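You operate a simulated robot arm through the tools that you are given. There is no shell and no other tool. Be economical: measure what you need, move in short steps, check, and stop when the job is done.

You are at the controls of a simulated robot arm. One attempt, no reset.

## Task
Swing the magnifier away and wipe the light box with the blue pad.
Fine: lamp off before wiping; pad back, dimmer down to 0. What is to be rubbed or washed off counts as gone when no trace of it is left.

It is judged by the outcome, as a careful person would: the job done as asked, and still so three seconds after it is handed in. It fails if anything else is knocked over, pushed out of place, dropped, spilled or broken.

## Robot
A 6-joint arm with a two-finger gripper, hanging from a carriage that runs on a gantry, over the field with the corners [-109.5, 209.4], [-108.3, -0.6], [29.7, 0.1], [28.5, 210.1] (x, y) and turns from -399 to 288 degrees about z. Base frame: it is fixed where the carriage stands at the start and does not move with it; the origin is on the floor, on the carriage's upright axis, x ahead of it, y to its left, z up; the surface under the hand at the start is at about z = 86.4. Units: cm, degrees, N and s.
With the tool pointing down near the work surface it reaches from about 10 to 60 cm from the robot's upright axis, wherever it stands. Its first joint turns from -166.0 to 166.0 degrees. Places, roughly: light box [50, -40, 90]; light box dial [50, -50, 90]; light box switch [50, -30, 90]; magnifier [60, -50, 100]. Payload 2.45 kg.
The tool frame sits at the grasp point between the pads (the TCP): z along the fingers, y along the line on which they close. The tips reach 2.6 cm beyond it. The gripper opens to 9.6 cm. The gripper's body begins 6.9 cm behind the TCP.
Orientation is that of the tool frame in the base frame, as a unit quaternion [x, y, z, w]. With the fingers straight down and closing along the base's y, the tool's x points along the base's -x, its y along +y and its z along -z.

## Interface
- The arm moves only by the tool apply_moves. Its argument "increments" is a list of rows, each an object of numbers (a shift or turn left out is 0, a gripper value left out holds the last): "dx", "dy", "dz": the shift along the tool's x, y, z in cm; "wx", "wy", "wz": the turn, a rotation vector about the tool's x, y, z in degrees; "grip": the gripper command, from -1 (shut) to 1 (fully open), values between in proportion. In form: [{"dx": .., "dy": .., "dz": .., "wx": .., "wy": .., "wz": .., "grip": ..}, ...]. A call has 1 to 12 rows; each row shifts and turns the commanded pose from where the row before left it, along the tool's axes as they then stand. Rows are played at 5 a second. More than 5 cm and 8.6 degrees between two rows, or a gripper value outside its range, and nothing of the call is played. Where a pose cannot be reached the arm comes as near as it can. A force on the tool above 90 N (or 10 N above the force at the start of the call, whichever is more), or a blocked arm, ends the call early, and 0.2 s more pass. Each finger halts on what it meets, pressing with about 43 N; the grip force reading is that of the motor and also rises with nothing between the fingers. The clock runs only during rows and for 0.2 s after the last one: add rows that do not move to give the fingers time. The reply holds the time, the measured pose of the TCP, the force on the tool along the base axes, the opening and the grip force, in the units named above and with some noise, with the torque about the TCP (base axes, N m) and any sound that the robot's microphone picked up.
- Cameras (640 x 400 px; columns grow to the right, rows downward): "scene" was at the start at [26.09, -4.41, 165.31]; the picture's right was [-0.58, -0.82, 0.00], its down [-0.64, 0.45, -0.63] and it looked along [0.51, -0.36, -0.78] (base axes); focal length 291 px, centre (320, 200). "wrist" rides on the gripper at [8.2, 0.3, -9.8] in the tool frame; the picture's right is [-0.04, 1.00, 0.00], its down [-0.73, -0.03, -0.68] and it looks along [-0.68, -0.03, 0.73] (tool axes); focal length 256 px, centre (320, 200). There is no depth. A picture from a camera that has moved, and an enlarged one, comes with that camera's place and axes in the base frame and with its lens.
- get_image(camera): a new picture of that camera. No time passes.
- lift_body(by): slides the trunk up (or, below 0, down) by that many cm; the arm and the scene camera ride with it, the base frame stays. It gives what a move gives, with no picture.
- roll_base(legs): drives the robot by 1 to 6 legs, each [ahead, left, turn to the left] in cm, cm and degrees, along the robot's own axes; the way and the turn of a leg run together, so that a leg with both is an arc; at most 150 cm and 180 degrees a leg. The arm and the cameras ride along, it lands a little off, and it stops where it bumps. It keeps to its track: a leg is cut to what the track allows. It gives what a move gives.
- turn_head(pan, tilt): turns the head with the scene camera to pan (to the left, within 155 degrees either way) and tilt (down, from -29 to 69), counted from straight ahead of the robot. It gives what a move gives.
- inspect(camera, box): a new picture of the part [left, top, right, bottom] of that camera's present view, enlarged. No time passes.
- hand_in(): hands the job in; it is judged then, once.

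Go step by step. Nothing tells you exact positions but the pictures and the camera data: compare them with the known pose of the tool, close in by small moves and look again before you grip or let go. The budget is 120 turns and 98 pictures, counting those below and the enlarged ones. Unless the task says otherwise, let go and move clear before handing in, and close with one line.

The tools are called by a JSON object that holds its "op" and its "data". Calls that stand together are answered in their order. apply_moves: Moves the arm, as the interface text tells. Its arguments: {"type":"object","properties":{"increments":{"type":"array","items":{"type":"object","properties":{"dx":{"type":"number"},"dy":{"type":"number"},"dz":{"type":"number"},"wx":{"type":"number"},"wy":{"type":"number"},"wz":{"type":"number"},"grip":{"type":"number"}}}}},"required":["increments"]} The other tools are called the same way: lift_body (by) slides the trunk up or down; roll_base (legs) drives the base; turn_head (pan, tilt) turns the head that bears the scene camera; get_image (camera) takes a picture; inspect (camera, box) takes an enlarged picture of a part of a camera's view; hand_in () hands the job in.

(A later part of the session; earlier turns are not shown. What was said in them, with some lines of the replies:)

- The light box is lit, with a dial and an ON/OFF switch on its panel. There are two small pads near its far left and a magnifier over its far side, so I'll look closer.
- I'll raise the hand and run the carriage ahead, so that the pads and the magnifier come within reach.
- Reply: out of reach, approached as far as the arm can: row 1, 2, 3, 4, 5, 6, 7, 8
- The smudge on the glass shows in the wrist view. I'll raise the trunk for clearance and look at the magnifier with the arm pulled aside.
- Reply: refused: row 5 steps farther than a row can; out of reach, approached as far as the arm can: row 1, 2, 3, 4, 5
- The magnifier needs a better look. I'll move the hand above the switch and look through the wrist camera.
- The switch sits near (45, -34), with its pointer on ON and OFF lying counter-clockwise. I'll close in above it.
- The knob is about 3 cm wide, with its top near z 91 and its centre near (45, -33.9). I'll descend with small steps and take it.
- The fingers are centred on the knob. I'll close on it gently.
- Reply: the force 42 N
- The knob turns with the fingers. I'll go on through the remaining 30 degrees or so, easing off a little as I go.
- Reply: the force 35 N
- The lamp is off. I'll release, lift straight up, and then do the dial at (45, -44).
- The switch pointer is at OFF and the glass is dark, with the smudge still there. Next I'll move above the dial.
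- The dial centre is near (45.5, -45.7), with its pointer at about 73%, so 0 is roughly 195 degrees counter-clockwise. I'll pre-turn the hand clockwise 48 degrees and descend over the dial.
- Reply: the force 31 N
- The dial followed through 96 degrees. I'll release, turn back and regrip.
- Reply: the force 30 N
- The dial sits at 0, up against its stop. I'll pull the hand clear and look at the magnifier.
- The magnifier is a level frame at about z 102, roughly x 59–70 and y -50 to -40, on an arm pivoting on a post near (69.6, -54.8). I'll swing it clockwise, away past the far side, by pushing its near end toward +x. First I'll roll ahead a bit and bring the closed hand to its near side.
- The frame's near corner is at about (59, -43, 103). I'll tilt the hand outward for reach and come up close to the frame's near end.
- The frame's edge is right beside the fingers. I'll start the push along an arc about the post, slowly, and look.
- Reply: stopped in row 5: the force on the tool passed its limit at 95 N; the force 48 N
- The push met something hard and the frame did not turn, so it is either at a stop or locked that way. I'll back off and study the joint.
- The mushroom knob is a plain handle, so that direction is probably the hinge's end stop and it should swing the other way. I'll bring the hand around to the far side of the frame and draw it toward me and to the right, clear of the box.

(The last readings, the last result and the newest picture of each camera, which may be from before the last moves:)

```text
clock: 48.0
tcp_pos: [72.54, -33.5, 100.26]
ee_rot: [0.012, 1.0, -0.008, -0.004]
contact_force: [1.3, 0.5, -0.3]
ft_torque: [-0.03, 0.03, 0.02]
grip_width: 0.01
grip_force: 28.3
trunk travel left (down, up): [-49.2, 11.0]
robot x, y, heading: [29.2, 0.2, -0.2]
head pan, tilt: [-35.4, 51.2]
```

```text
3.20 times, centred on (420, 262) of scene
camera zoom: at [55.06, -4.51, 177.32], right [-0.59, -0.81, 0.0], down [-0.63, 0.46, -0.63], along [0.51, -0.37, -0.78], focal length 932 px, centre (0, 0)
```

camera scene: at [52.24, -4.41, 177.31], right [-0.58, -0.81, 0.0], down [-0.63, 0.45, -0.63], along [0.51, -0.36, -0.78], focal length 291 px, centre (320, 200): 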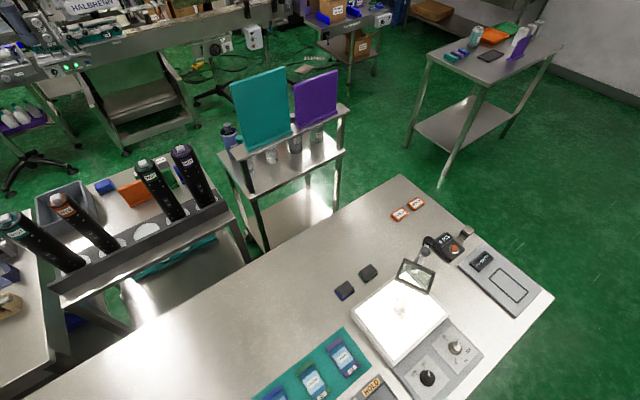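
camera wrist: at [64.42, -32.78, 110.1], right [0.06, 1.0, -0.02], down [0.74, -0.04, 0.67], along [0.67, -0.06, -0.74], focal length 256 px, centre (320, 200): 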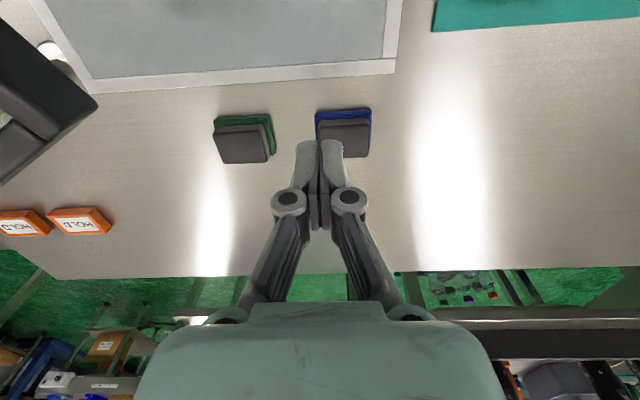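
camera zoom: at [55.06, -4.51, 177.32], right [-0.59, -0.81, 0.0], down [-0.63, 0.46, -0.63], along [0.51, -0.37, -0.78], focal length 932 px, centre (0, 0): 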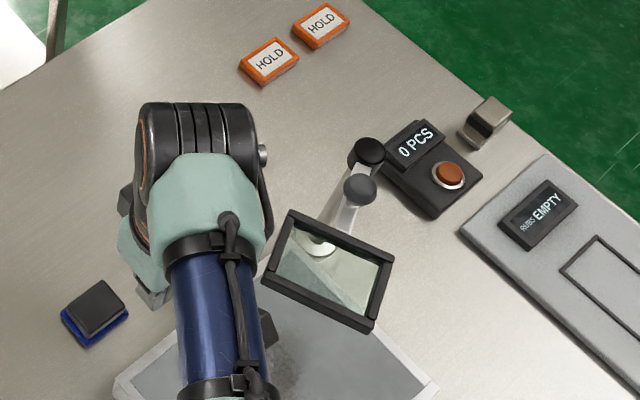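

{"op": "apply_moves", "data": {"increments": [{"dy": -3, "dz": -1}, {"dy": -3}, {"dy": -2.5}, {}]}}

{"op": "get_image", "data": {"camera": "wrist"}}

{"op": "inspect", "data": {"camera": "scene", "box": [320, 200, 520, 325]}}

```text
clock: 49.0
tcp_pos: [71.98, -40.28, 101.63]
ee_rot: [0.012, 1.0, -0.008, -0.005]
contact_force: [-0.1, 0.0, -0.3]
ft_torque: [0.0, -0.04, -0.01]
grip_width: 0.0
grip_force: 28.5
out of reach, approached as far as the arm can: row 3
trunk travel left (down, up): [-49.2, 11.0]
robot x, y, heading: [28.9, -0.2, -0.5]
head pan, tilt: [-35.4, 51.2]
```

```text
60 pictures are left
camera wrist: at [63.88, -39.59, 111.47], right [0.06, 1.0, -0.02], down [0.74, -0.04, 0.67], along [0.67, -0.05, -0.74], focal length 256 px, centre (320, 200)
```

wrist: 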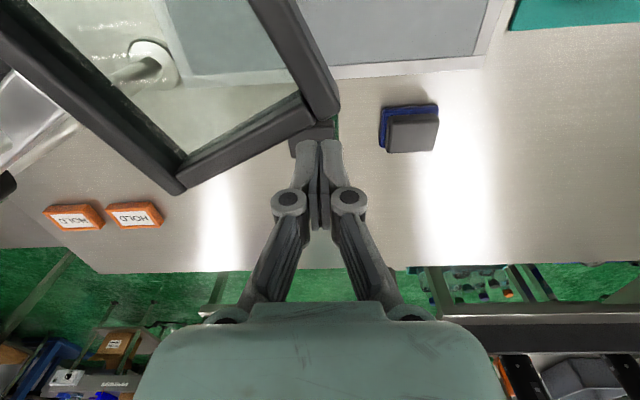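

```text
3.20 times, centred on (420, 262) of scene
camera zoom: at [55.06, -4.51, 177.31], right [-0.59, -0.81, 0.0], down [-0.63, 0.46, -0.63], along [0.51, -0.37, -0.78], focal length 932 px, centre (0, 0)
```

zoom: 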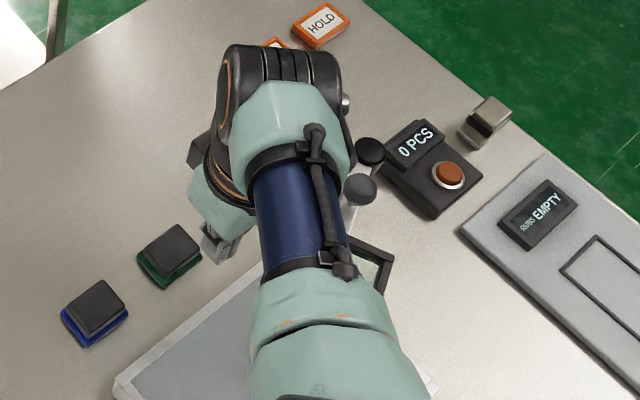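

The fingers are now beyond the far edge of the frame, about 2.7 cm from it. I'll draw it slowly toward -x and -y along the arc.

{"op": "apply_moves", "data": {"increments": [{"dx": 0.8, "dy": 0}, {"dx": 0.8, "dy": 0}, {"dx": 0.8}, {"dx": 0.8}, {"dx": 0.8}, {}]}}

{"op": "get_image", "data": {"camera": "wrist"}}

```text
clock: 50.4
tcp_pos: [67.82, -40.12, 101.73]
ee_rot: [0.012, 1.0, -0.007, -0.004]
contact_force: [0.9, -0.4, 0.3]
ft_torque: [-0.02, -0.01, 0.01]
grip_width: 0.0
grip_force: 27.8
trunk travel left (down, up): [-49.2, 11.0]
robot x, y, heading: [28.97, 0.39, -0.6]
head pan, tilt: [-35.4, 51.2]
```

```text
58 pictures are left
camera wrist: at [59.74, -39.42, 111.53], right [0.06, 1.0, -0.02], down [0.74, -0.04, 0.67], along [0.67, -0.05, -0.74], focal length 256 px, centre (320, 200)
```

wrist: 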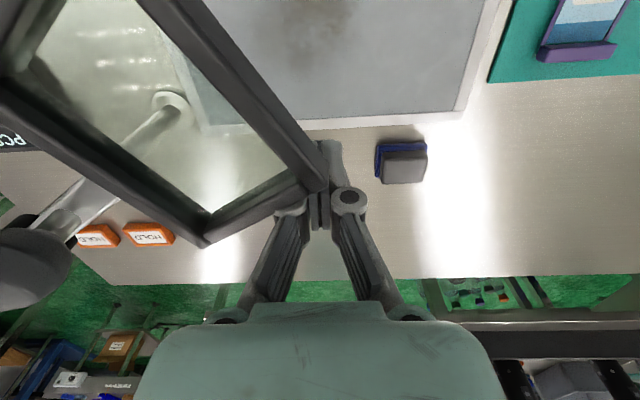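

The hand now touches the frame corner with almost no force and the frame seems to be yielding. I'll continue along the arc.

{"op": "apply_moves", "data": {"increments": [{"dx": 0.9, "dy": -0.7}, {"dx": 0.9, "dy": -0.7}, {"dx": 1.0, "dy": -0.7}, {"dx": 1.0, "dy": -0.5}, {"dx": 1.0, "dy": -0.5}, {}]}}

{"op": "get_image", "data": {"camera": "wrist"}}

{"op": "inspect", "data": {"camera": "scene", "box": [320, 200, 520, 325]}}

```text
clock: 51.8
tcp_pos: [62.87, -43.2, 101.81]
ee_rot: [0.012, 1.0, -0.008, -0.003]
contact_force: [-0.3, -0.6, -0.2]
ft_torque: [0.01, 0.0, 0.02]
grip_width: 0.0
grip_force: 28.3
trunk travel left (down, up): [-49.2, 11.0]
robot x, y, heading: [28.91, -0.05, -0.4]
head pan, tilt: [-35.4, 51.2]
```

```text
57 pictures are left
camera wrist: at [54.85, -42.48, 111.66], right [0.06, 1.0, -0.02], down [0.74, -0.04, 0.67], along [0.67, -0.05, -0.74], focal length 256 px, centre (320, 200)
```

wrist: 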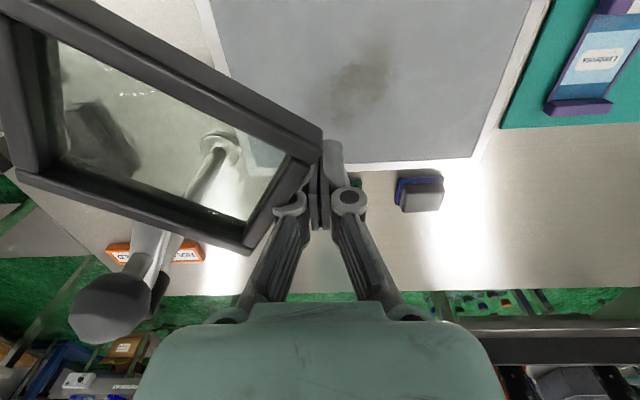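

```text
3.20 times, centred on (420, 262) of scene
camera zoom: at [55.06, -4.51, 177.31], right [-0.59, -0.81, 0.0], down [-0.63, 0.46, -0.63], along [0.51, -0.37, -0.78], focal length 932 px, centre (0, 0)
```

zoom: 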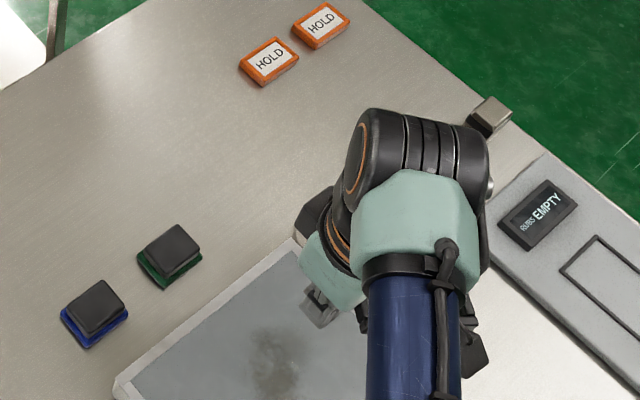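

The magnifier swings freely this way. I'll continue the arc.

{"op": "apply_moves", "data": {"increments": [{"dx": 0.95, "dy": -0.65}, {"dx": 0.95, "dy": -0.65}, {"dx": 0.85, "dy": -0.85}, {"dx": 0.85, "dy": -0.85}, {"dx": 0.65, "dy": -0.95}, {"dx": 0.65, "dy": -0.95}, {"dx": 0.5, "dy": -1.05}, {"dx": 0.5, "dy": -1.05}, {}]}}

{"op": "get_image", "data": {"camera": "wrist"}}

{"op": "inspect", "data": {"camera": "scene", "box": [320, 200, 520, 325]}}

```text
clock: 53.8
tcp_pos: [56.76, -49.91, 101.9]
ee_rot: [0.013, 1.0, -0.008, -0.005]
contact_force: [-1.1, -0.9, -0.3]
ft_torque: [-0.01, 0.01, 0.03]
grip_width: 0.01
grip_force: 28.6
trunk travel left (down, up): [-49.2, 11.0]
robot x, y, heading: [28.96, 0.17, -0.7]
head pan, tilt: [-35.4, 51.2]
```

```text
55 pictures are left
camera wrist: at [48.8, -49.21, 111.64], right [0.06, 1.0, -0.02], down [0.74, -0.04, 0.67], along [0.67, -0.05, -0.74], focal length 256 px, centre (320, 200)
```

wrist: 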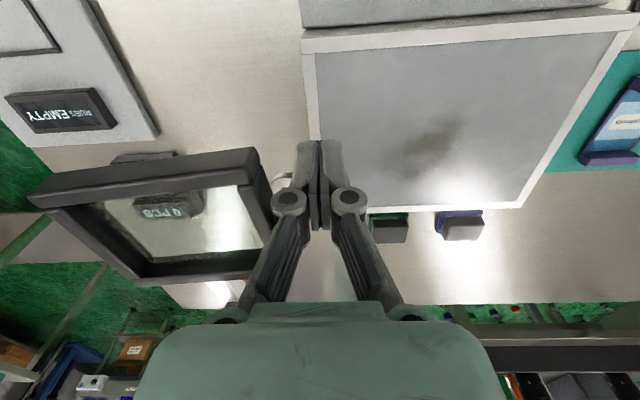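

```text
3.20 times, centred on (420, 262) of scene
camera zoom: at [55.06, -4.51, 177.31], right [-0.59, -0.81, 0.0], down [-0.63, 0.46, -0.63], along [0.51, -0.37, -0.78], focal length 932 px, centre (0, 0)
```

zoom: 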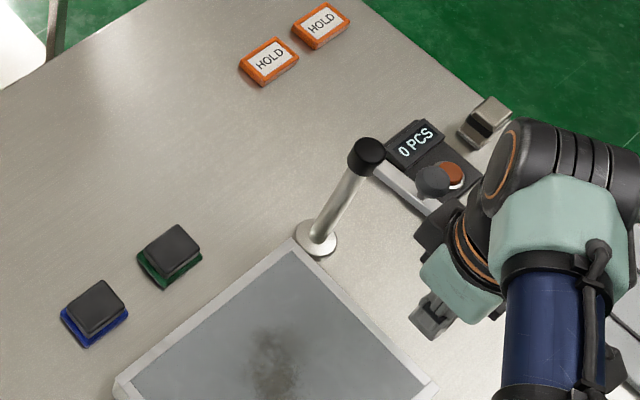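

The magnifier is off the box and stays where it's pushed. I'll nudge it a little further for margin and then back away.

{"op": "apply_moves", "data": {"increments": [{"dx": 0.3, "dy": -1}, {"dx": 0.3, "dy": -1}, {"dx": 0.4, "dy": -0.8}, {}]}}

{"op": "apply_moves", "data": {"increments": [{"dy": 2}, {"dy": 4}, {"dy": 4}, {"dy": 4}, {"dy": 4}, {"dy": 4}, {}]}}

{"op": "inspect", "data": {"camera": "scene", "box": [320, 200, 520, 325]}}

```text
clock: 54.8
tcp_pos: [55.84, -52.7, 101.86]
ee_rot: [0.012, 1.0, -0.008, -0.004]
contact_force: [0.2, -0.5, 0.6]
ft_torque: [-0.01, -0.03, 0.0]
grip_width: 0.03
grip_force: 28.7
trunk travel left (down, up): [-49.2, 11.0]
robot x, y, heading: [29.4, 0.07, -0.5]
head pan, tilt: [-35.4, 51.2]
```

```text
clock: 56.4
tcp_pos: [56.28, -30.66, 101.39]
ee_rot: [0.012, 1.0, -0.008, -0.004]
contact_force: [0.5, 0.0, 0.3]
ft_torque: [0.0, 0.03, -0.01]
grip_width: 0.01
grip_force: 28.2
trunk travel left (down, up): [-49.2, 11.0]
robot x, y, heading: [29.01, -0.11, -0.6]
head pan, tilt: [-35.4, 51.2]
```

```text
3.20 times, centred on (420, 262) of scene
camera zoom: at [55.06, -4.51, 177.31], right [-0.59, -0.81, 0.0], down [-0.63, 0.46, -0.63], along [0.51, -0.37, -0.78], focal length 932 px, centre (0, 0)
```

zoom: 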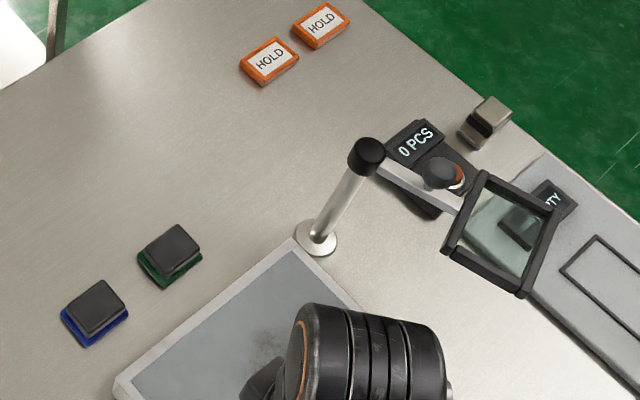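

The magnifier is well clear of the box. Next is the blue pad, so I'll open the hand and go above it.

{"op": "apply_moves", "data": {"increments": [{"dx": -4.5, "grip": 0.6}, {"dx": -4.5}, {"dx": -4.5}, {"dx": -4.5, "dy": -0.5}, {"dz": 1}, {}]}}

{"op": "inspect", "data": {"camera": "wrist", "box": [200, 60, 440, 210]}}

{"op": "inspect", "data": {"camera": "scene", "box": [300, 210, 460, 310]}}

```text
clock: 57.8
tcp_pos: [74.25, -31.55, 100.61]
ee_rot: [0.012, 1.0, -0.008, -0.004]
contact_force: [0.0, 0.1, 0.6]
ft_torque: [0.03, -0.01, -0.02]
grip_width: 7.67
grip_force: 0.1
trunk travel left (down, up): [-49.2, 11.0]
robot x, y, heading: [28.89, 0.4, -0.6]
head pan, tilt: [-35.4, 51.2]
```

```text
2.67 times, centred on (320, 135) of wrist
camera zoom: at [66.17, -30.97, 110.43], right [0.06, 1.0, -0.02], down [0.74, -0.04, 0.67], along [0.67, -0.05, -0.74], focal length 683 px, centre (320, 373)
```

zoom: 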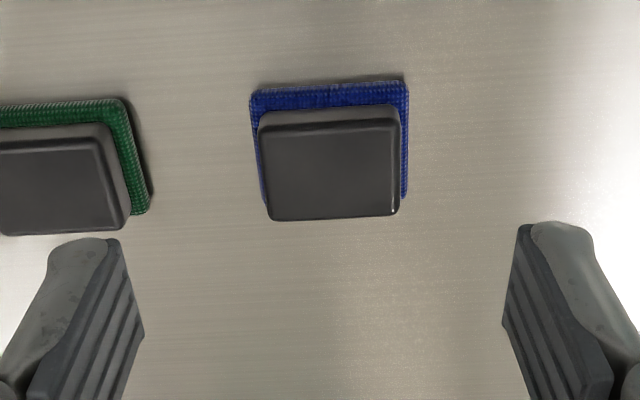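

```text
4.00 times, centred on (380, 260) of scene
camera zoom: at [55.06, -4.51, 177.31], right [-0.59, -0.81, 0.0], down [-0.63, 0.46, -0.63], along [0.51, -0.37, -0.78], focal length 1165 px, centre (80, -40)
```

zoom: 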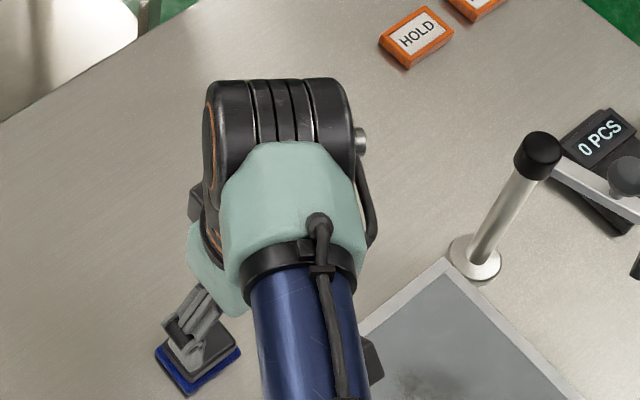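

The pad is axis-aligned with its handle centre at about (76.1, -31.4) and its top near z 90. I'll level the tool and descend part-way.

{"op": "apply_moves", "data": {"increments": [{"wz": -1.4, "wx": -0.9, "wy": -0.5}, {"dx": -1.85, "dy": 0.15}, {"dz": 2.5}, {"dz": 2.5}, {"dz": 2.5}, {}]}}

{"op": "inspect", "data": {"camera": "wrist", "box": [200, 60, 440, 210]}}

{"op": "inspect", "data": {"camera": "scene", "box": [290, 260, 386, 320]}}

```text
clock: 59.1
tcp_pos: [74.34, -30.41, 94.38]
ee_rot: [0.001, 1.0, 0.0, 0.0]
contact_force: [0.0, 0.0, 1.0]
ft_torque: [0.01, -0.01, -0.01]
grip_width: 7.68
grip_force: 0.1
out of reach, approached as far as the arm can: row 4, 5
trunk travel left (down, up): [-49.2, 11.0]
robot x, y, heading: [28.98, 0.36, -0.5]
head pan, tilt: [-35.4, 51.2]
```

```text
2.67 times, centred on (320, 135) of wrist
camera zoom: at [66.2, -30.1, 104.12], right [0.04, 1.0, 0.0], down [0.73, -0.03, 0.68], along [0.68, -0.03, -0.73], focal length 683 px, centre (320, 373)
```

zoom: 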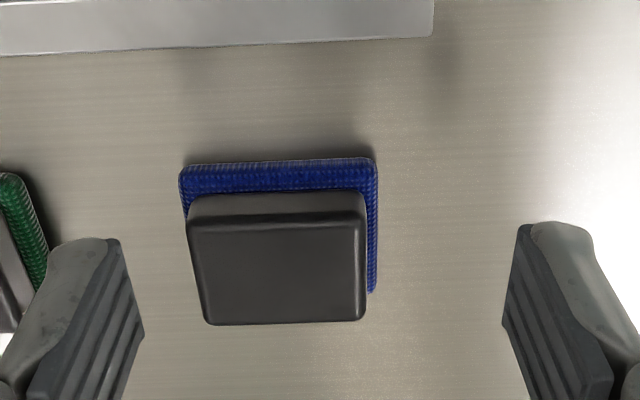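

```text
6.67 times, centred on (338, 290) of scene
camera zoom: at [55.06, -4.51, 177.31], right [-0.59, -0.81, 0.0], down [-0.63, 0.46, -0.63], along [0.51, -0.37, -0.78], focal length 1942 px, centre (200, -400)
```

zoom: 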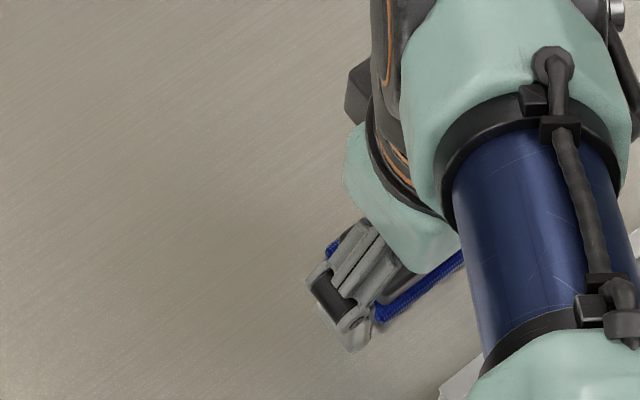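

Reach falls short with the trunk this high. I'll raise the hand and lower the trunk back to near its first height.

{"op": "apply_moves", "data": {"increments": [{"dz": -4}, {"dz": -4.5}, {}]}}

{"op": "lift_body", "data": {"by": -9}}

```text
clock: 60.0
tcp_pos: [74.53, -30.7, 103.03]
ee_rot: [0.0, 1.0, 0.001, 0.0]
contact_force: [-0.1, -0.3, -1.1]
ft_torque: [-0.04, 0.0, -0.03]
grip_width: 7.69
grip_force: 0.1
trunk travel left (down, up): [-49.2, 11.0]
robot x, y, heading: [28.86, 0.4, -0.5]
head pan, tilt: [-35.4, 51.2]
```

```text
clock: 61.2
tcp_pos: [74.45, -30.61, 93.91]
ee_rot: [0.0, 1.0, -0.001, -0.001]
contact_force: [0.2, -0.8, 0.2]
ft_torque: [-0.01, 0.0, 0.02]
grip_width: 7.67
grip_force: 0.0
trunk travel left (down, up): [-40.2, 20.0]
robot x, y, heading: [29.1, -0.0, -0.5]
head pan, tilt: [-35.4, 51.2]
```

{"op": "apply_moves", "data": {"increments": [{"dx": -1.6, "dy": -0.9}, {}]}}

{"op": "inspect", "data": {"camera": "wrist", "box": [200, 60, 440, 210]}}

```text
clock: 61.8
tcp_pos: [76.18, -31.53, 94.03]
ee_rot: [0.0, 1.0, 0.0, 0.0]
contact_force: [0.4, -0.6, 0.0]
ft_torque: [0.03, 0.0, 0.0]
grip_width: 7.69
grip_force: 0.1
trunk travel left (down, up): [-40.2, 20.0]
robot x, y, heading: [29.06, 0.3, -0.4]
head pan, tilt: [-35.4, 51.2]
```

```text
2.67 times, centred on (320, 135) of wrist
camera zoom: at [67.96, -31.2, 103.67], right [0.04, 1.0, 0.0], down [0.73, -0.03, 0.68], along [0.68, -0.03, -0.73], focal length 683 px, centre (320, 373)
```

zoom: 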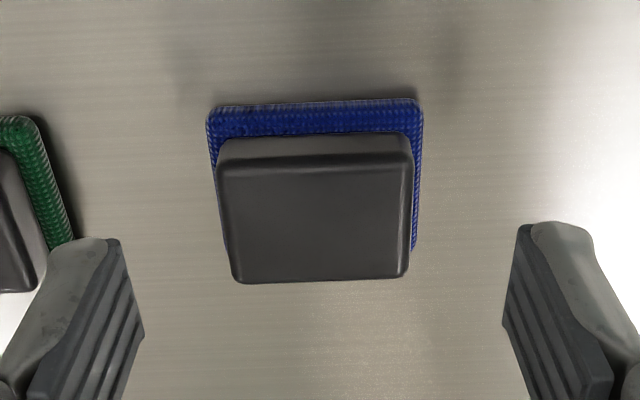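

The hand is centred over the pad. I'll go down and grip.

{"op": "apply_moves", "data": {"increments": [{"dy": -0.1, "dz": 2}, {"dz": 1}, {"dz": 0.6}, {}]}}

{"op": "inspect", "data": {"camera": "wrist", "box": [200, 60, 440, 210]}}

```text
clock: 62.8
tcp_pos: [76.17, -31.74, 90.33]
ee_rot: [0.0, 1.0, 0.0, 0.0]
contact_force: [0.1, -0.2, -0.3]
ft_torque: [-0.01, -0.01, -0.05]
grip_width: 7.7
grip_force: 0.0
trunk travel left (down, up): [-40.2, 20.0]
robot x, y, heading: [28.97, 0.22, -0.6]
head pan, tilt: [-35.4, 51.2]
```

```text
2.67 times, centred on (320, 135) of wrist
camera zoom: at [67.96, -31.4, 100.07], right [0.04, 1.0, 0.0], down [0.73, -0.03, 0.68], along [0.68, -0.03, -0.73], focal length 683 px, centre (320, 373)
```

zoom: 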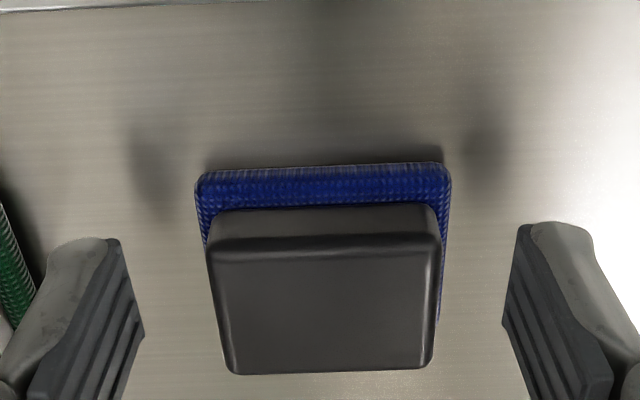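

The handle top is at about z 88.9, so I'll go 0.45 cm lower and close.

{"op": "apply_moves", "data": {"increments": [{"dz": 0.45}, {"grip": 0.1}, {"grip": -0.3}, {}, {}, {}]}}

{"op": "inspect", "data": {"camera": "wrist", "box": [200, 60, 440, 210]}}

```text
clock: 64.2
tcp_pos: [76.13, -31.76, 89.79]
ee_rot: [-0.001, 1.0, 0.0, -0.001]
contact_force: [0.1, 0.5, 4.4]
ft_torque: [-0.05, -0.01, 0.04]
grip_width: 4.69
grip_force: 43.6
trunk travel left (down, up): [-40.2, 20.0]
robot x, y, heading: [29.09, 0.03, -0.5]
head pan, tilt: [-35.4, 51.2]
```

```text
2.67 times, centred on (320, 135) of wrist
camera zoom: at [67.99, -31.35, 99.63], right [0.04, 1.0, 0.0], down [0.73, -0.03, 0.68], along [0.68, -0.03, -0.73], focal length 683 px, centre (320, 373)
```

zoom: 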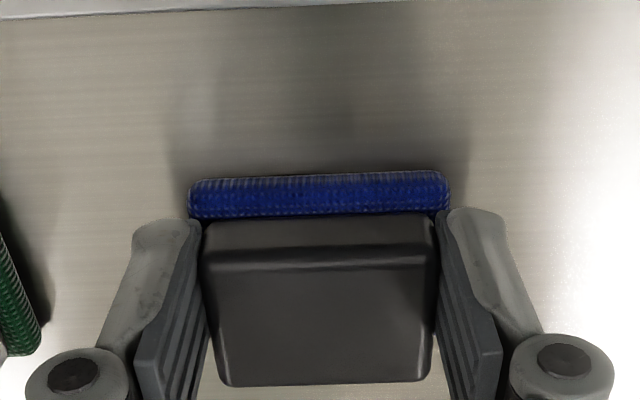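

I have the pad. I'll lift it and carry it above the smudge near (63, -40.6).

{"op": "apply_moves", "data": {"increments": [{"dz": -2}, {"dz": -3}, {"dz": -2}, {"dx": 3, "dy": -3}, {"dx": 3, "dy": -3}, {"dx": 3, "dy": -3}, {"dx": 1}, {}]}}

{"op": "get_image", "data": {"camera": "wrist"}}

{"op": "get_image", "data": {"camera": "scene"}}

```text
clock: 66.0
tcp_pos: [66.03, -40.77, 96.9]
ee_rot: [-0.001, 1.0, 0.0, 0.0]
contact_force: [0.0, 0.3, -0.9]
ft_torque: [0.02, -0.01, -0.02]
grip_width: 4.69
grip_force: 42.9
trunk travel left (down, up): [-40.2, 20.0]
robot x, y, heading: [29.01, -0.04, -0.2]
head pan, tilt: [-35.4, 51.2]
```

```text
45 pictures are left
camera wrist: at [57.93, -40.5, 106.61], right [0.04, 1.0, 0.0], down [0.73, -0.03, 0.68], along [0.68, -0.03, -0.73], focal length 256 px, centre (320, 200)
```

wrist: 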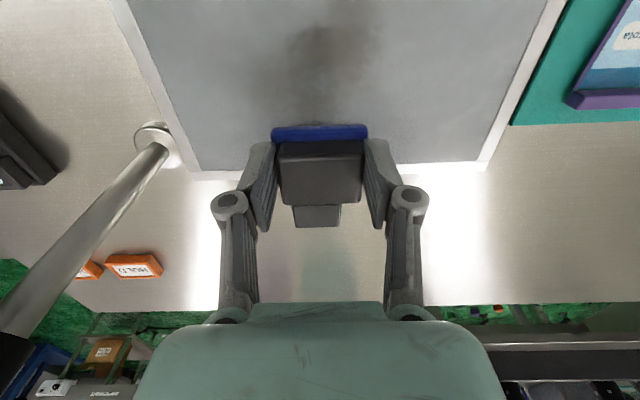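

```text
44 pictures are left
camera scene: at [55.06, -4.51, 168.31], right [-0.59, -0.81, 0.0], down [-0.63, 0.46, -0.63], along [0.51, -0.37, -0.78], focal length 291 px, centre (320, 200)
```

scene: 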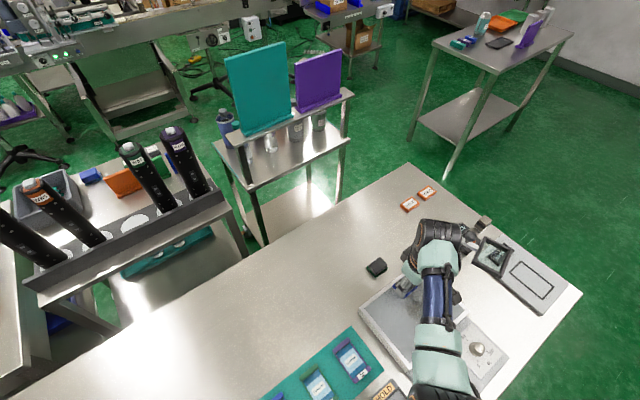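

The smudge spans about x 59–65 and y -44 to -36.5. I'll lower the pad beside it until it touches the glass.

{"op": "apply_moves", "data": {"increments": [{"dz": 1.5}, {"dz": 1}, {"dz": 0.4}, {"dz": 0.3}, {}]}}

```text
clock: 67.2
tcp_pos: [66.3, -40.89, 93.93]
ee_rot: [0.0, 1.0, -0.002, 0.001]
contact_force: [-9.0, 10.6, 53.9]
ft_torque: [0.47, 0.11, 0.07]
grip_width: 4.72
grip_force: 43.2
trunk travel left (down, up): [-40.2, 20.0]
robot x, y, heading: [29.17, 0.35, -0.8]
head pan, tilt: [-35.4, 51.2]
```

{"op": "apply_moves", "data": {"increments": [{"dz": -0.18}, {}]}}

```text
clock: 67.8
tcp_pos: [66.36, -40.92, 93.98]
ee_rot: [0.0, 1.0, -0.001, 0.001]
contact_force: [0.0, -0.4, 31.7]
ft_torque: [0.03, -0.14, 0.0]
grip_width: 4.69
grip_force: 43.0
trunk travel left (down, up): [-40.2, 20.0]
robot x, y, heading: [29.36, 0.14, -0.5]
head pan, tilt: [-35.4, 51.2]
```

{"op": "apply_moves", "data": {"increments": [{"dz": -0.1}, {"dx": 1.3}, {"dx": 1.3}, {"dx": 1.3}, {"dx": 1.3}, {"dx": 1.3}, {"dx": 1.3}, {"dy": 1.3}, {"dy": 1.2}, {"dx": -1.3}, {"dx": -1.3}, {"dx": -1.3}]}}

{"op": "get_image", "data": {"camera": "wrist"}}

```text
clock: 70.4
tcp_pos: [62.35, -38.1, 93.92]
ee_rot: [0.0, 1.0, 0.001, 0.001]
contact_force: [1.0, -0.7, 0.3]
ft_torque: [-0.06, -0.03, 0.06]
grip_width: 4.69
grip_force: 43.0
trunk travel left (down, up): [-40.2, 20.0]
robot x, y, heading: [29.33, -0.17, -0.5]
head pan, tilt: [-35.4, 51.2]
```

```text
43 pictures are left
camera wrist: at [54.09, -37.75, 103.71], right [0.04, 1.0, 0.0], down [0.73, -0.03, 0.68], along [0.68, -0.03, -0.73], focal length 256 px, centre (320, 200)
```

wrist: 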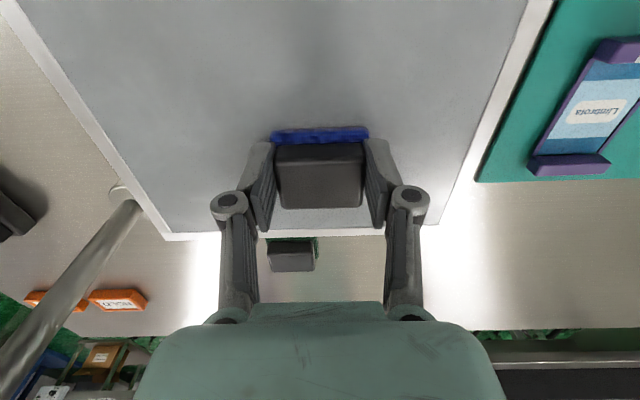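

The smudge is fading, but contact has gone light. I'll press slightly more and carry on with overlapping strokes.

{"op": "apply_moves", "data": {"increments": [{"dz": 0.15}, {"dx": -1.3}, {"dx": -1.3}, {"dy": 1.4}, {"dx": 1.5}, {"dx": 1.5}, {"dx": 1.5}, {"dx": 1.5}, {"dx": 1.5}, {"dx": 1}, {}]}}

{"op": "apply_moves", "data": {"increments": [{"dy": -1.5}, {"dy": -1.5}, {"dx": -1.5}, {"dx": -1.5}, {"dx": -1.5}, {"dx": -1.5}, {"dx": -1.5}, {"dx": -1}, {"dy": -1.5}, {"dy": -1.5}, {}]}}

{"op": "apply_moves", "data": {"increments": [{"dx": 1.5}, {"dx": 1.5}, {"dx": 1.5}, {"dx": 1.5}, {"dx": 1.5}, {"dx": 1}, {}]}}

{"op": "get_image", "data": {"camera": "wrist"}}

```text
clock: 72.8
tcp_pos: [56.54, -37.01, 93.85]
ee_rot: [0.0, 1.0, -0.001, 0.001]
contact_force: [11.5, -0.3, 31.2]
ft_torque: [0.06, -0.25, -0.04]
grip_width: 4.69
grip_force: 43.0
trunk travel left (down, up): [-40.2, 20.0]
robot x, y, heading: [29.2, 0.05, -0.2]
head pan, tilt: [-35.4, 51.2]
```

```text
clock: 75.2
tcp_pos: [65.45, -42.54, 93.89]
ee_rot: [-0.002, 1.0, 0.0, 0.004]
contact_force: [6.5, 17.9, 46.3]
ft_torque: [0.5, 0.09, -0.05]
grip_width: 4.69
grip_force: 42.7
trunk travel left (down, up): [-40.2, 20.0]
robot x, y, heading: [29.1, 0.06, -0.5]
head pan, tilt: [-35.4, 51.2]
```

```text
clock: 76.8
tcp_pos: [56.51, -42.9, 93.94]
ee_rot: [0.0, 1.0, -0.001, 0.001]
contact_force: [10.1, -0.5, 28.2]
ft_torque: [0.06, -0.34, 0.02]
grip_width: 4.72
grip_force: 42.7
trunk travel left (down, up): [-40.2, 20.0]
robot x, y, heading: [29.16, -0.38, -0.4]
head pan, tilt: [-35.4, 51.2]
```

```text
42 pictures are left
camera wrist: at [48.37, -42.56, 103.63], right [0.04, 1.0, 0.0], down [0.73, -0.03, 0.68], along [0.68, -0.03, -0.73], focal length 256 px, centre (320, 200)
```

wrist: 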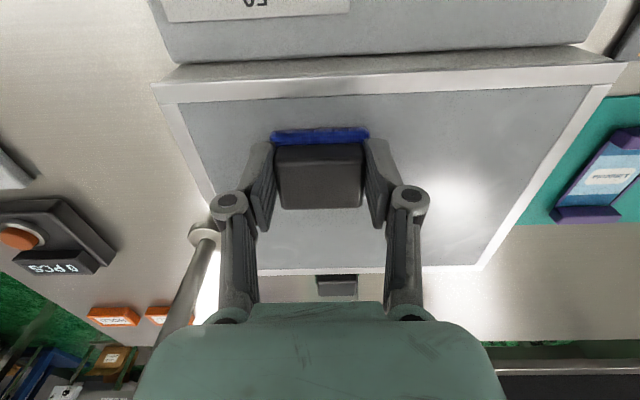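

The glass looks nearly clean. I'll lift the pad and move it aside toward its place to view the whole glass.

{"op": "apply_moves", "data": {"increments": [{"dz": -2}, {"dz": -2}, {"dx": -4, "dy": 2}, {"dx": -4, "dy": 2.5}, {"dx": -4, "dy": 2.5}, {"dx": -4, "dy": 2.5}, {"dx": -3.5, "dy": 1.5}, {}]}}

{"op": "inspect", "data": {"camera": "scene", "box": [350, 250, 510, 350]}}

{"op": "get_image", "data": {"camera": "wrist"}}

```text
clock: 78.6
tcp_pos: [76.0, -31.89, 97.77]
ee_rot: [0.0, 1.0, -0.001, 0.0]
contact_force: [-0.5, -0.1, 0.0]
ft_torque: [-0.01, 0.01, -0.02]
grip_width: 4.67
grip_force: 42.9
trunk travel left (down, up): [-40.2, 20.0]
robot x, y, heading: [28.91, 0.03, -0.5]
head pan, tilt: [-35.4, 51.2]
```

```text
4.00 times, centred on (430, 300) of scene
camera zoom: at [55.07, -4.51, 168.31], right [-0.59, -0.81, 0.0], down [-0.63, 0.46, -0.63], along [0.51, -0.37, -0.78], focal length 1165 px, centre (-120, -200)
```

zoom: 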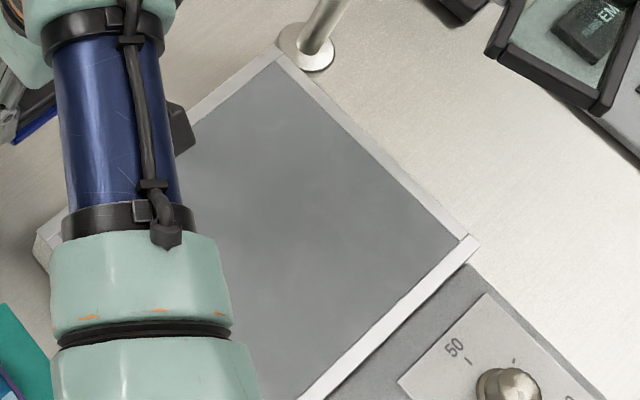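

```text
40 pictures are left
camera wrist: at [67.79, -31.62, 107.59], right [0.04, 1.0, 0.0], down [0.73, -0.03, 0.68], along [0.68, -0.03, -0.73], focal length 256 px, centre (320, 200)
```

wrist: 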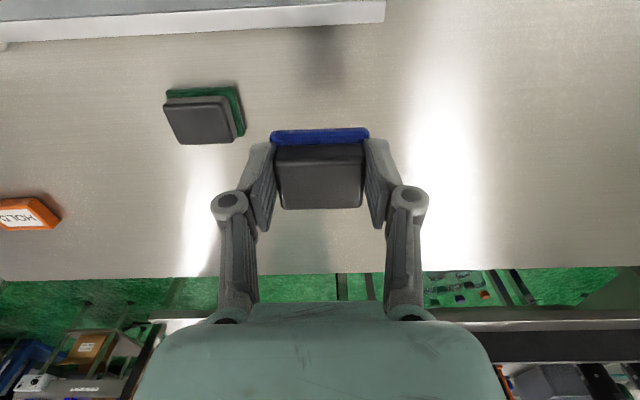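

{"op": "inspect", "data": {"camera": "scene", "box": [395, 262, 475, 312]}}

```text
8.00 times, centred on (435, 287) of scene
camera zoom: at [55.07, -4.51, 168.31], right [-0.59, -0.81, 0.0], down [-0.63, 0.46, -0.63], along [0.51, -0.37, -0.78], focal length 2331 px, centre (-600, -496)
```

zoom: 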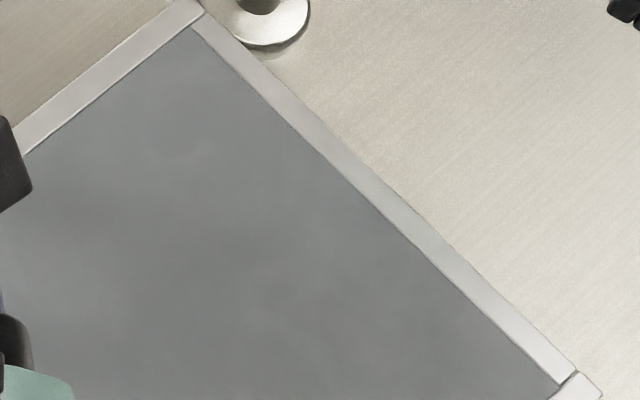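

There may still be faint remnants, so I'll do a second, wider pass with steady light pressure.

{"op": "apply_moves", "data": {"increments": [{"dx": 3, "dy": -4}, {"dx": 3, "dy": -4}, {"dx": 3, "dy": -3}, {"dx": 0.5, "dy": -2}, {"dz": 2.5}, {"dz": 1}, {"dz": 0.3}, {}]}}

```text
clock: 80.4
tcp_pos: [66.33, -44.73, 93.97]
ee_rot: [0.001, 1.0, 0.001, 0.0]
contact_force: [-0.1, 0.2, -0.5]
ft_torque: [0.02, 0.03, -0.02]
grip_width: 4.7
grip_force: 43.3
trunk travel left (down, up): [-40.2, 20.0]
robot x, y, heading: [28.88, -0.09, -0.3]
head pan, tilt: [-35.4, 51.2]
```

{"op": "apply_moves", "data": {"increments": [{"dz": 0.2}, {"dx": 1.6}, {"dx": 1.6}, {"dx": 1.6}, {"dx": 1.6}, {"dx": 1.6}, {"dx": 1.6}, {"dy": 1.5}, {"dy": 1}, {}]}}

{"op": "apply_moves", "data": {"increments": [{"dx": -1.6}, {"dx": -1.6}, {"dx": -1.6}, {"dx": -1.6}, {"dx": -1.6}, {"dx": -1.6}, {"dy": 1.5}, {"dy": 1}, {}]}}

{"op": "apply_moves", "data": {"increments": [{"dx": 1.6}, {"dx": 1.6}, {"dx": 1.6}, {"dx": 1.6}, {"dx": 1.6}, {"dx": 1.6}, {"dy": 1.5}, {"dy": 1}, {}]}}

{"op": "apply_moves", "data": {"increments": [{"dx": -1.6}, {"dx": -1.6}, {"dx": -1.6}, {"dx": -1.6}, {"dx": -1.6}, {"dx": -1.6}, {"dy": 1.5}, {"dy": 1}, {}]}}

{"op": "apply_moves", "data": {"increments": [{"dx": 1.6}, {"dx": 1.6}, {"dx": 1.6}, {"dx": 1.6}, {"dx": 1.6}, {"dx": 1.6}, {}]}}

```text
clock: 82.6
tcp_pos: [56.67, -42.58, 94.0]
ee_rot: [0.0, 1.0, -0.002, 0.0]
contact_force: [-2.4, -10.1, 26.2]
ft_torque: [-0.15, -0.1, -0.1]
grip_width: 4.71
grip_force: 42.9
trunk travel left (down, up): [-40.2, 20.0]
robot x, y, heading: [29.01, 0.13, -0.6]
head pan, tilt: [-35.4, 51.2]
```

```text
clock: 84.6
tcp_pos: [66.7, -40.12, 93.83]
ee_rot: [-0.001, 1.0, -0.002, 0.001]
contact_force: [4.3, -9.5, 22.5]
ft_torque: [-0.27, 0.02, 0.06]
grip_width: 4.7
grip_force: 42.8
trunk travel left (down, up): [-40.2, 20.0]
robot x, y, heading: [29.27, 0.08, -0.6]
head pan, tilt: [-35.4, 51.2]
```

```text
clock: 86.6
tcp_pos: [56.69, -37.78, 93.82]
ee_rot: [0.001, 1.0, -0.003, -0.001]
contact_force: [-2.6, -12.0, 31.2]
ft_torque: [-0.05, -0.03, -0.11]
grip_width: 4.69
grip_force: 42.8
trunk travel left (down, up): [-40.2, 20.0]
robot x, y, heading: [29.06, 0.2, -0.7]
head pan, tilt: [-35.4, 51.2]
```

```text
clock: 88.6
tcp_pos: [66.33, -34.81, 93.87]
ee_rot: [0.0, 1.0, 0.0, 0.0]
contact_force: [2.2, -2.7, 7.1]
ft_torque: [-0.15, 0.01, 0.03]
grip_width: 4.69
grip_force: 42.6
trunk travel left (down, up): [-40.2, 20.0]
robot x, y, heading: [28.77, 0.22, -0.5]
head pan, tilt: [-35.4, 51.2]
```

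```text
clock: 90.2
tcp_pos: [56.71, -34.97, 93.93]
ee_rot: [0.001, 1.0, -0.001, 0.002]
contact_force: [5.4, 1.5, 20.9]
ft_torque: [0.16, -0.1, -0.02]
grip_width: 4.71
grip_force: 42.3
trunk travel left (down, up): [-40.2, 20.0]
robot x, y, heading: [28.83, 0.04, -0.6]
head pan, tilt: [-35.4, 51.2]
```

Now I'll lift and move aside toward the pad's place, then compare the glass again.

{"op": "apply_moves", "data": {"increments": [{"dz": -2}, {"dz": -2}, {"dx": -4}, {"dx": -4, "dy": 1}, {"dx": -4, "dy": 1}, {"dx": -4, "dy": 1}, {"dx": -3.4, "dy": 0.2}, {}]}}

{"op": "inspect", "data": {"camera": "scene", "box": [350, 250, 510, 350]}}

{"op": "inspect", "data": {"camera": "scene", "box": [395, 262, 475, 312]}}

```text
clock: 92.0
tcp_pos: [76.04, -31.57, 97.76]
ee_rot: [0.0, 1.0, 0.0, 0.001]
contact_force: [-0.1, -0.1, 0.7]
ft_torque: [0.0, 0.0, 0.0]
grip_width: 4.68
grip_force: 42.8
trunk travel left (down, up): [-40.2, 20.0]
robot x, y, heading: [28.97, 0.23, -0.4]
head pan, tilt: [-35.4, 51.2]
```

```text
4.00 times, centred on (430, 300) of scene
camera zoom: at [55.07, -4.51, 168.32], right [-0.59, -0.81, 0.0], down [-0.63, 0.46, -0.63], along [0.51, -0.37, -0.78], focal length 1165 px, centre (-120, -200)
```

zoom: 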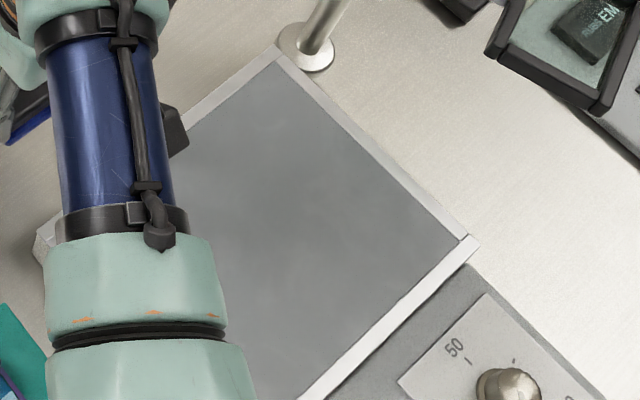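

```text
8.00 times, centred on (435, 287) of scene
camera zoom: at [55.07, -4.51, 168.32], right [-0.59, -0.81, 0.0], down [-0.63, 0.46, -0.63], along [0.51, -0.37, -0.78], focal length 2331 px, centre (-600, -496)
```

zoom: 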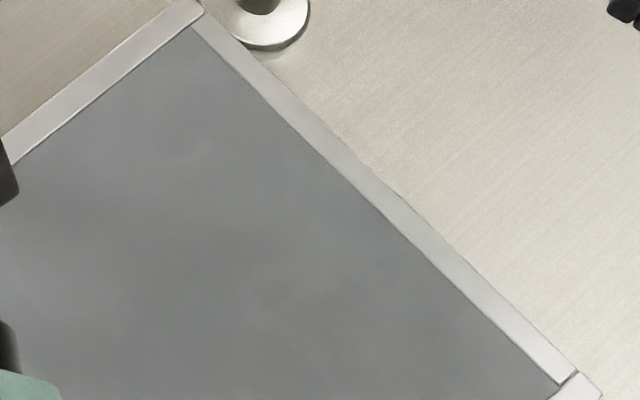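

The remaining mottling is unchanged between passes, so it is the glass itself and the smudge is gone. Now I'll set the pad back at (76.13, -31.76).

{"op": "apply_moves", "data": {"increments": [{"dx": -0.1, "dy": -0.15, "dz": 3}, {"dz": 3}, {"dz": 1.2}, {"dz": 0.4}, {}]}}

```text
clock: 93.2
tcp_pos: [76.2, -31.67, 90.1]
ee_rot: [0.0, 1.0, 0.0, -0.001]
contact_force: [0.7, 1.0, -0.1]
ft_torque: [0.0, 0.06, -0.04]
grip_width: 4.68
grip_force: 43.0
trunk travel left (down, up): [-40.2, 20.0]
robot x, y, heading: [28.89, -0.17, -0.5]
head pan, tilt: [-35.4, 51.2]
```

{"op": "apply_moves", "data": {"increments": [{"dz": 0.2}, {"dz": 0.1}, {}]}}

```text
clock: 94.0
tcp_pos: [76.15, -31.69, 89.77]
ee_rot: [0.0, 1.0, 0.0, 0.0]
contact_force: [-0.1, -0.3, -0.6]
ft_torque: [-0.01, 0.0, 0.05]
grip_width: 4.67
grip_force: 43.3
trunk travel left (down, up): [-40.2, 20.0]
robot x, y, heading: [29.19, 0.04, -0.4]
head pan, tilt: [-35.4, 51.2]
```

{"op": "apply_moves", "data": {"increments": [{"dz": 0.1}, {"dz": 0.05}, {}]}}

```text
clock: 94.8
tcp_pos: [76.17, -31.61, 89.66]
ee_rot: [0.0, 1.0, -0.001, 0.0]
contact_force: [-0.2, 0.1, -0.8]
ft_torque: [-0.01, -0.01, -0.02]
grip_width: 4.68
grip_force: 43.6
trunk travel left (down, up): [-40.2, 20.0]
robot x, y, heading: [29.23, -0.01, -0.5]
head pan, tilt: [-35.4, 51.2]
```

{"op": "apply_moves", "data": {"increments": [{"dz": 0.1}, {"dz": 0.1}, {}]}}

{"op": "inspect", "data": {"camera": "wrist", "box": [200, 60, 440, 210]}}

```text
clock: 95.6
tcp_pos: [76.06, -31.68, 89.55]
ee_rot: [0.0, 1.0, 0.0, 0.0]
contact_force: [0.4, -0.3, -0.9]
ft_torque: [0.01, 0.03, 0.02]
grip_width: 4.7
grip_force: 43.1
trunk travel left (down, up): [-40.2, 20.0]
robot x, y, heading: [29.09, 0.53, -0.3]
head pan, tilt: [-35.4, 51.2]
```

```text
2.67 times, centred on (320, 135) of wrist
camera zoom: at [67.98, -31.35, 99.26], right [0.04, 1.0, 0.0], down [0.73, -0.03, 0.68], along [0.68, -0.03, -0.73], focal length 683 px, centre (320, 373)
```

zoom: 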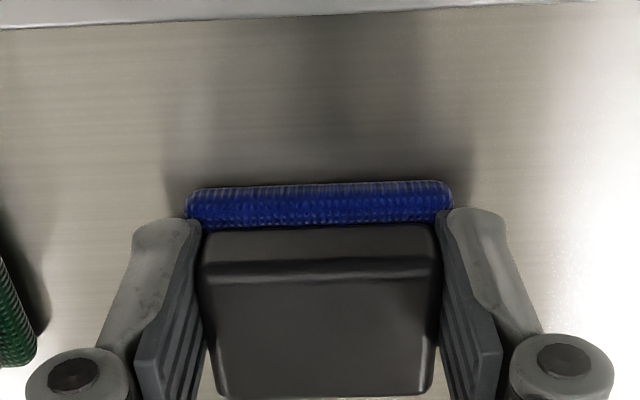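

{"op": "apply_moves", "data": {"increments": [{"dz": 0.1}, {}]}}

```text
clock: 96.2
tcp_pos: [76.02, -31.69, 89.43]
ee_rot: [0.0, 1.0, 0.0, 0.0]
contact_force: [-1.1, 0.2, 0.7]
ft_torque: [-0.01, 0.06, 0.02]
grip_width: 4.67
grip_force: 42.9
trunk travel left (down, up): [-40.2, 20.0]
robot x, y, heading: [29.1, -0.08, -0.5]
head pan, tilt: [-35.4, 51.2]
```

Slightly nearer still, then I'll release.

{"op": "apply_moves", "data": {"increments": [{"dz": 0.1}, {}]}}

```text
clock: 96.8
tcp_pos: [76.09, -31.7, 89.4]
ee_rot: [-0.001, 1.0, -0.001, 0.0]
contact_force: [-8.9, 5.7, 27.4]
ft_torque: [0.16, 0.19, 0.01]
grip_width: 4.68
grip_force: 43.1
trunk travel left (down, up): [-40.2, 20.0]
robot x, y, heading: [29.14, 0.45, -0.7]
head pan, tilt: [-35.4, 51.2]
```

Contact is made, so the pad is seated. I'll release and lift away.

{"op": "apply_moves", "data": {"increments": [{"dz": -0.05}, {"grip": 0.2}, {"grip": 0.5}, {}, {"dz": -2}, {"dz": -3}, {"dz": -3}, {"dx": 3}, {"dx": 4}, {"dx": 4, "dy": 2}, {"dx": 4, "dy": 2}, {}]}}

{"op": "apply_moves", "data": {"increments": [{"dx": 4, "dy": 2}, {"dx": 4, "dy": 3}, {"dx": 3, "dy": 4}, {"dy": 4}, {}]}}

{"op": "get_image", "data": {"camera": "scene"}}

{"op": "inspect", "data": {"camera": "scene", "box": [330, 225, 522, 345]}}

{"op": "inspect", "data": {"camera": "scene", "box": [395, 290, 523, 370]}}

```text
clock: 99.4
tcp_pos: [61.29, -27.67, 97.47]
ee_rot: [0.001, 1.0, 0.001, -0.001]
contact_force: [-0.3, -0.3, -0.8]
ft_torque: [-0.01, -0.02, 0.0]
grip_width: 7.19
grip_force: 0.0
trunk travel left (down, up): [-40.2, 20.0]
robot x, y, heading: [28.67, 0.18, -0.4]
head pan, tilt: [-35.4, 51.2]
```

```text
clock: 100.6
tcp_pos: [50.3, -14.76, 96.75]
ee_rot: [0.0, 1.0, 0.0, 0.0]
contact_force: [-1.1, -0.4, 0.0]
ft_torque: [-0.03, -0.02, 0.03]
grip_width: 7.2
grip_force: 0.0
out of reach, approached as far as the arm can: row 2, 3
trunk travel left (down, up): [-40.2, 20.0]
robot x, y, heading: [29.02, 0.17, -0.6]
head pan, tilt: [-35.4, 51.2]
```

```text
35 pictures are left
camera scene: at [55.06, -4.51, 168.31], right [-0.59, -0.81, 0.0], down [-0.63, 0.46, -0.63], along [0.51, -0.37, -0.78], focal length 291 px, centre (320, 200)
```

scene: 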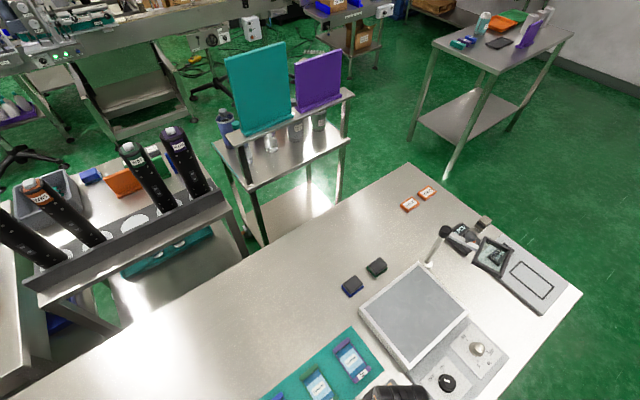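

```text
3.33 times, centred on (426, 285) of scene
camera zoom: at [55.06, -4.51, 168.31], right [-0.59, -0.81, 0.0], down [-0.63, 0.46, -0.63], along [0.51, -0.37, -0.78], focal length 971 px, centre (-33, -83)
```

zoom: 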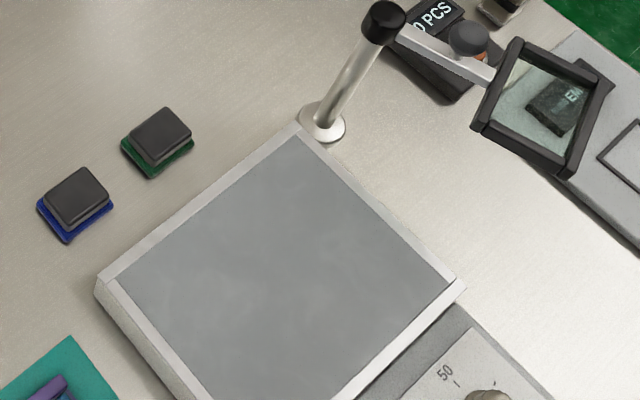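

```text
5.00 times, centred on (459, 330) of scene
camera zoom: at [55.06, -4.51, 168.31], right [-0.59, -0.81, 0.0], down [-0.63, 0.46, -0.63], along [0.51, -0.37, -0.78], focal length 1457 px, centre (-375, -450)
```

zoom: 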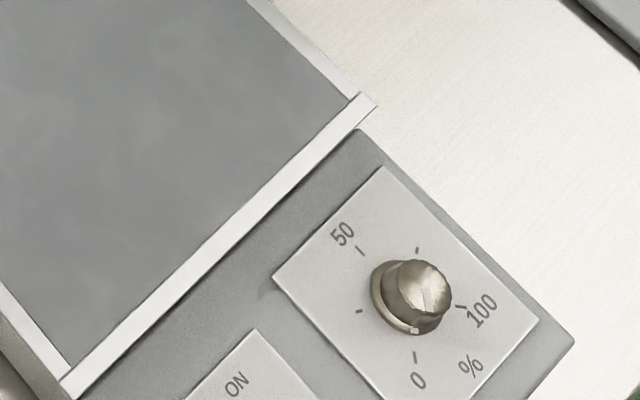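

Everything checks out: the lamp is off, the dial is at 0, the glass is clean, the blue pad is back beside the green one, the magnifier is clear of the box, and the hand is away. I'm handing in.

{"op": "hand_in", "data": {}}

```text
The job is handed in.
```

The magnifier is swung clear, and the lamp was switched off before I wiped the light box clean with the blue pad. The pad is back in its place and the dimmer is down to 0.
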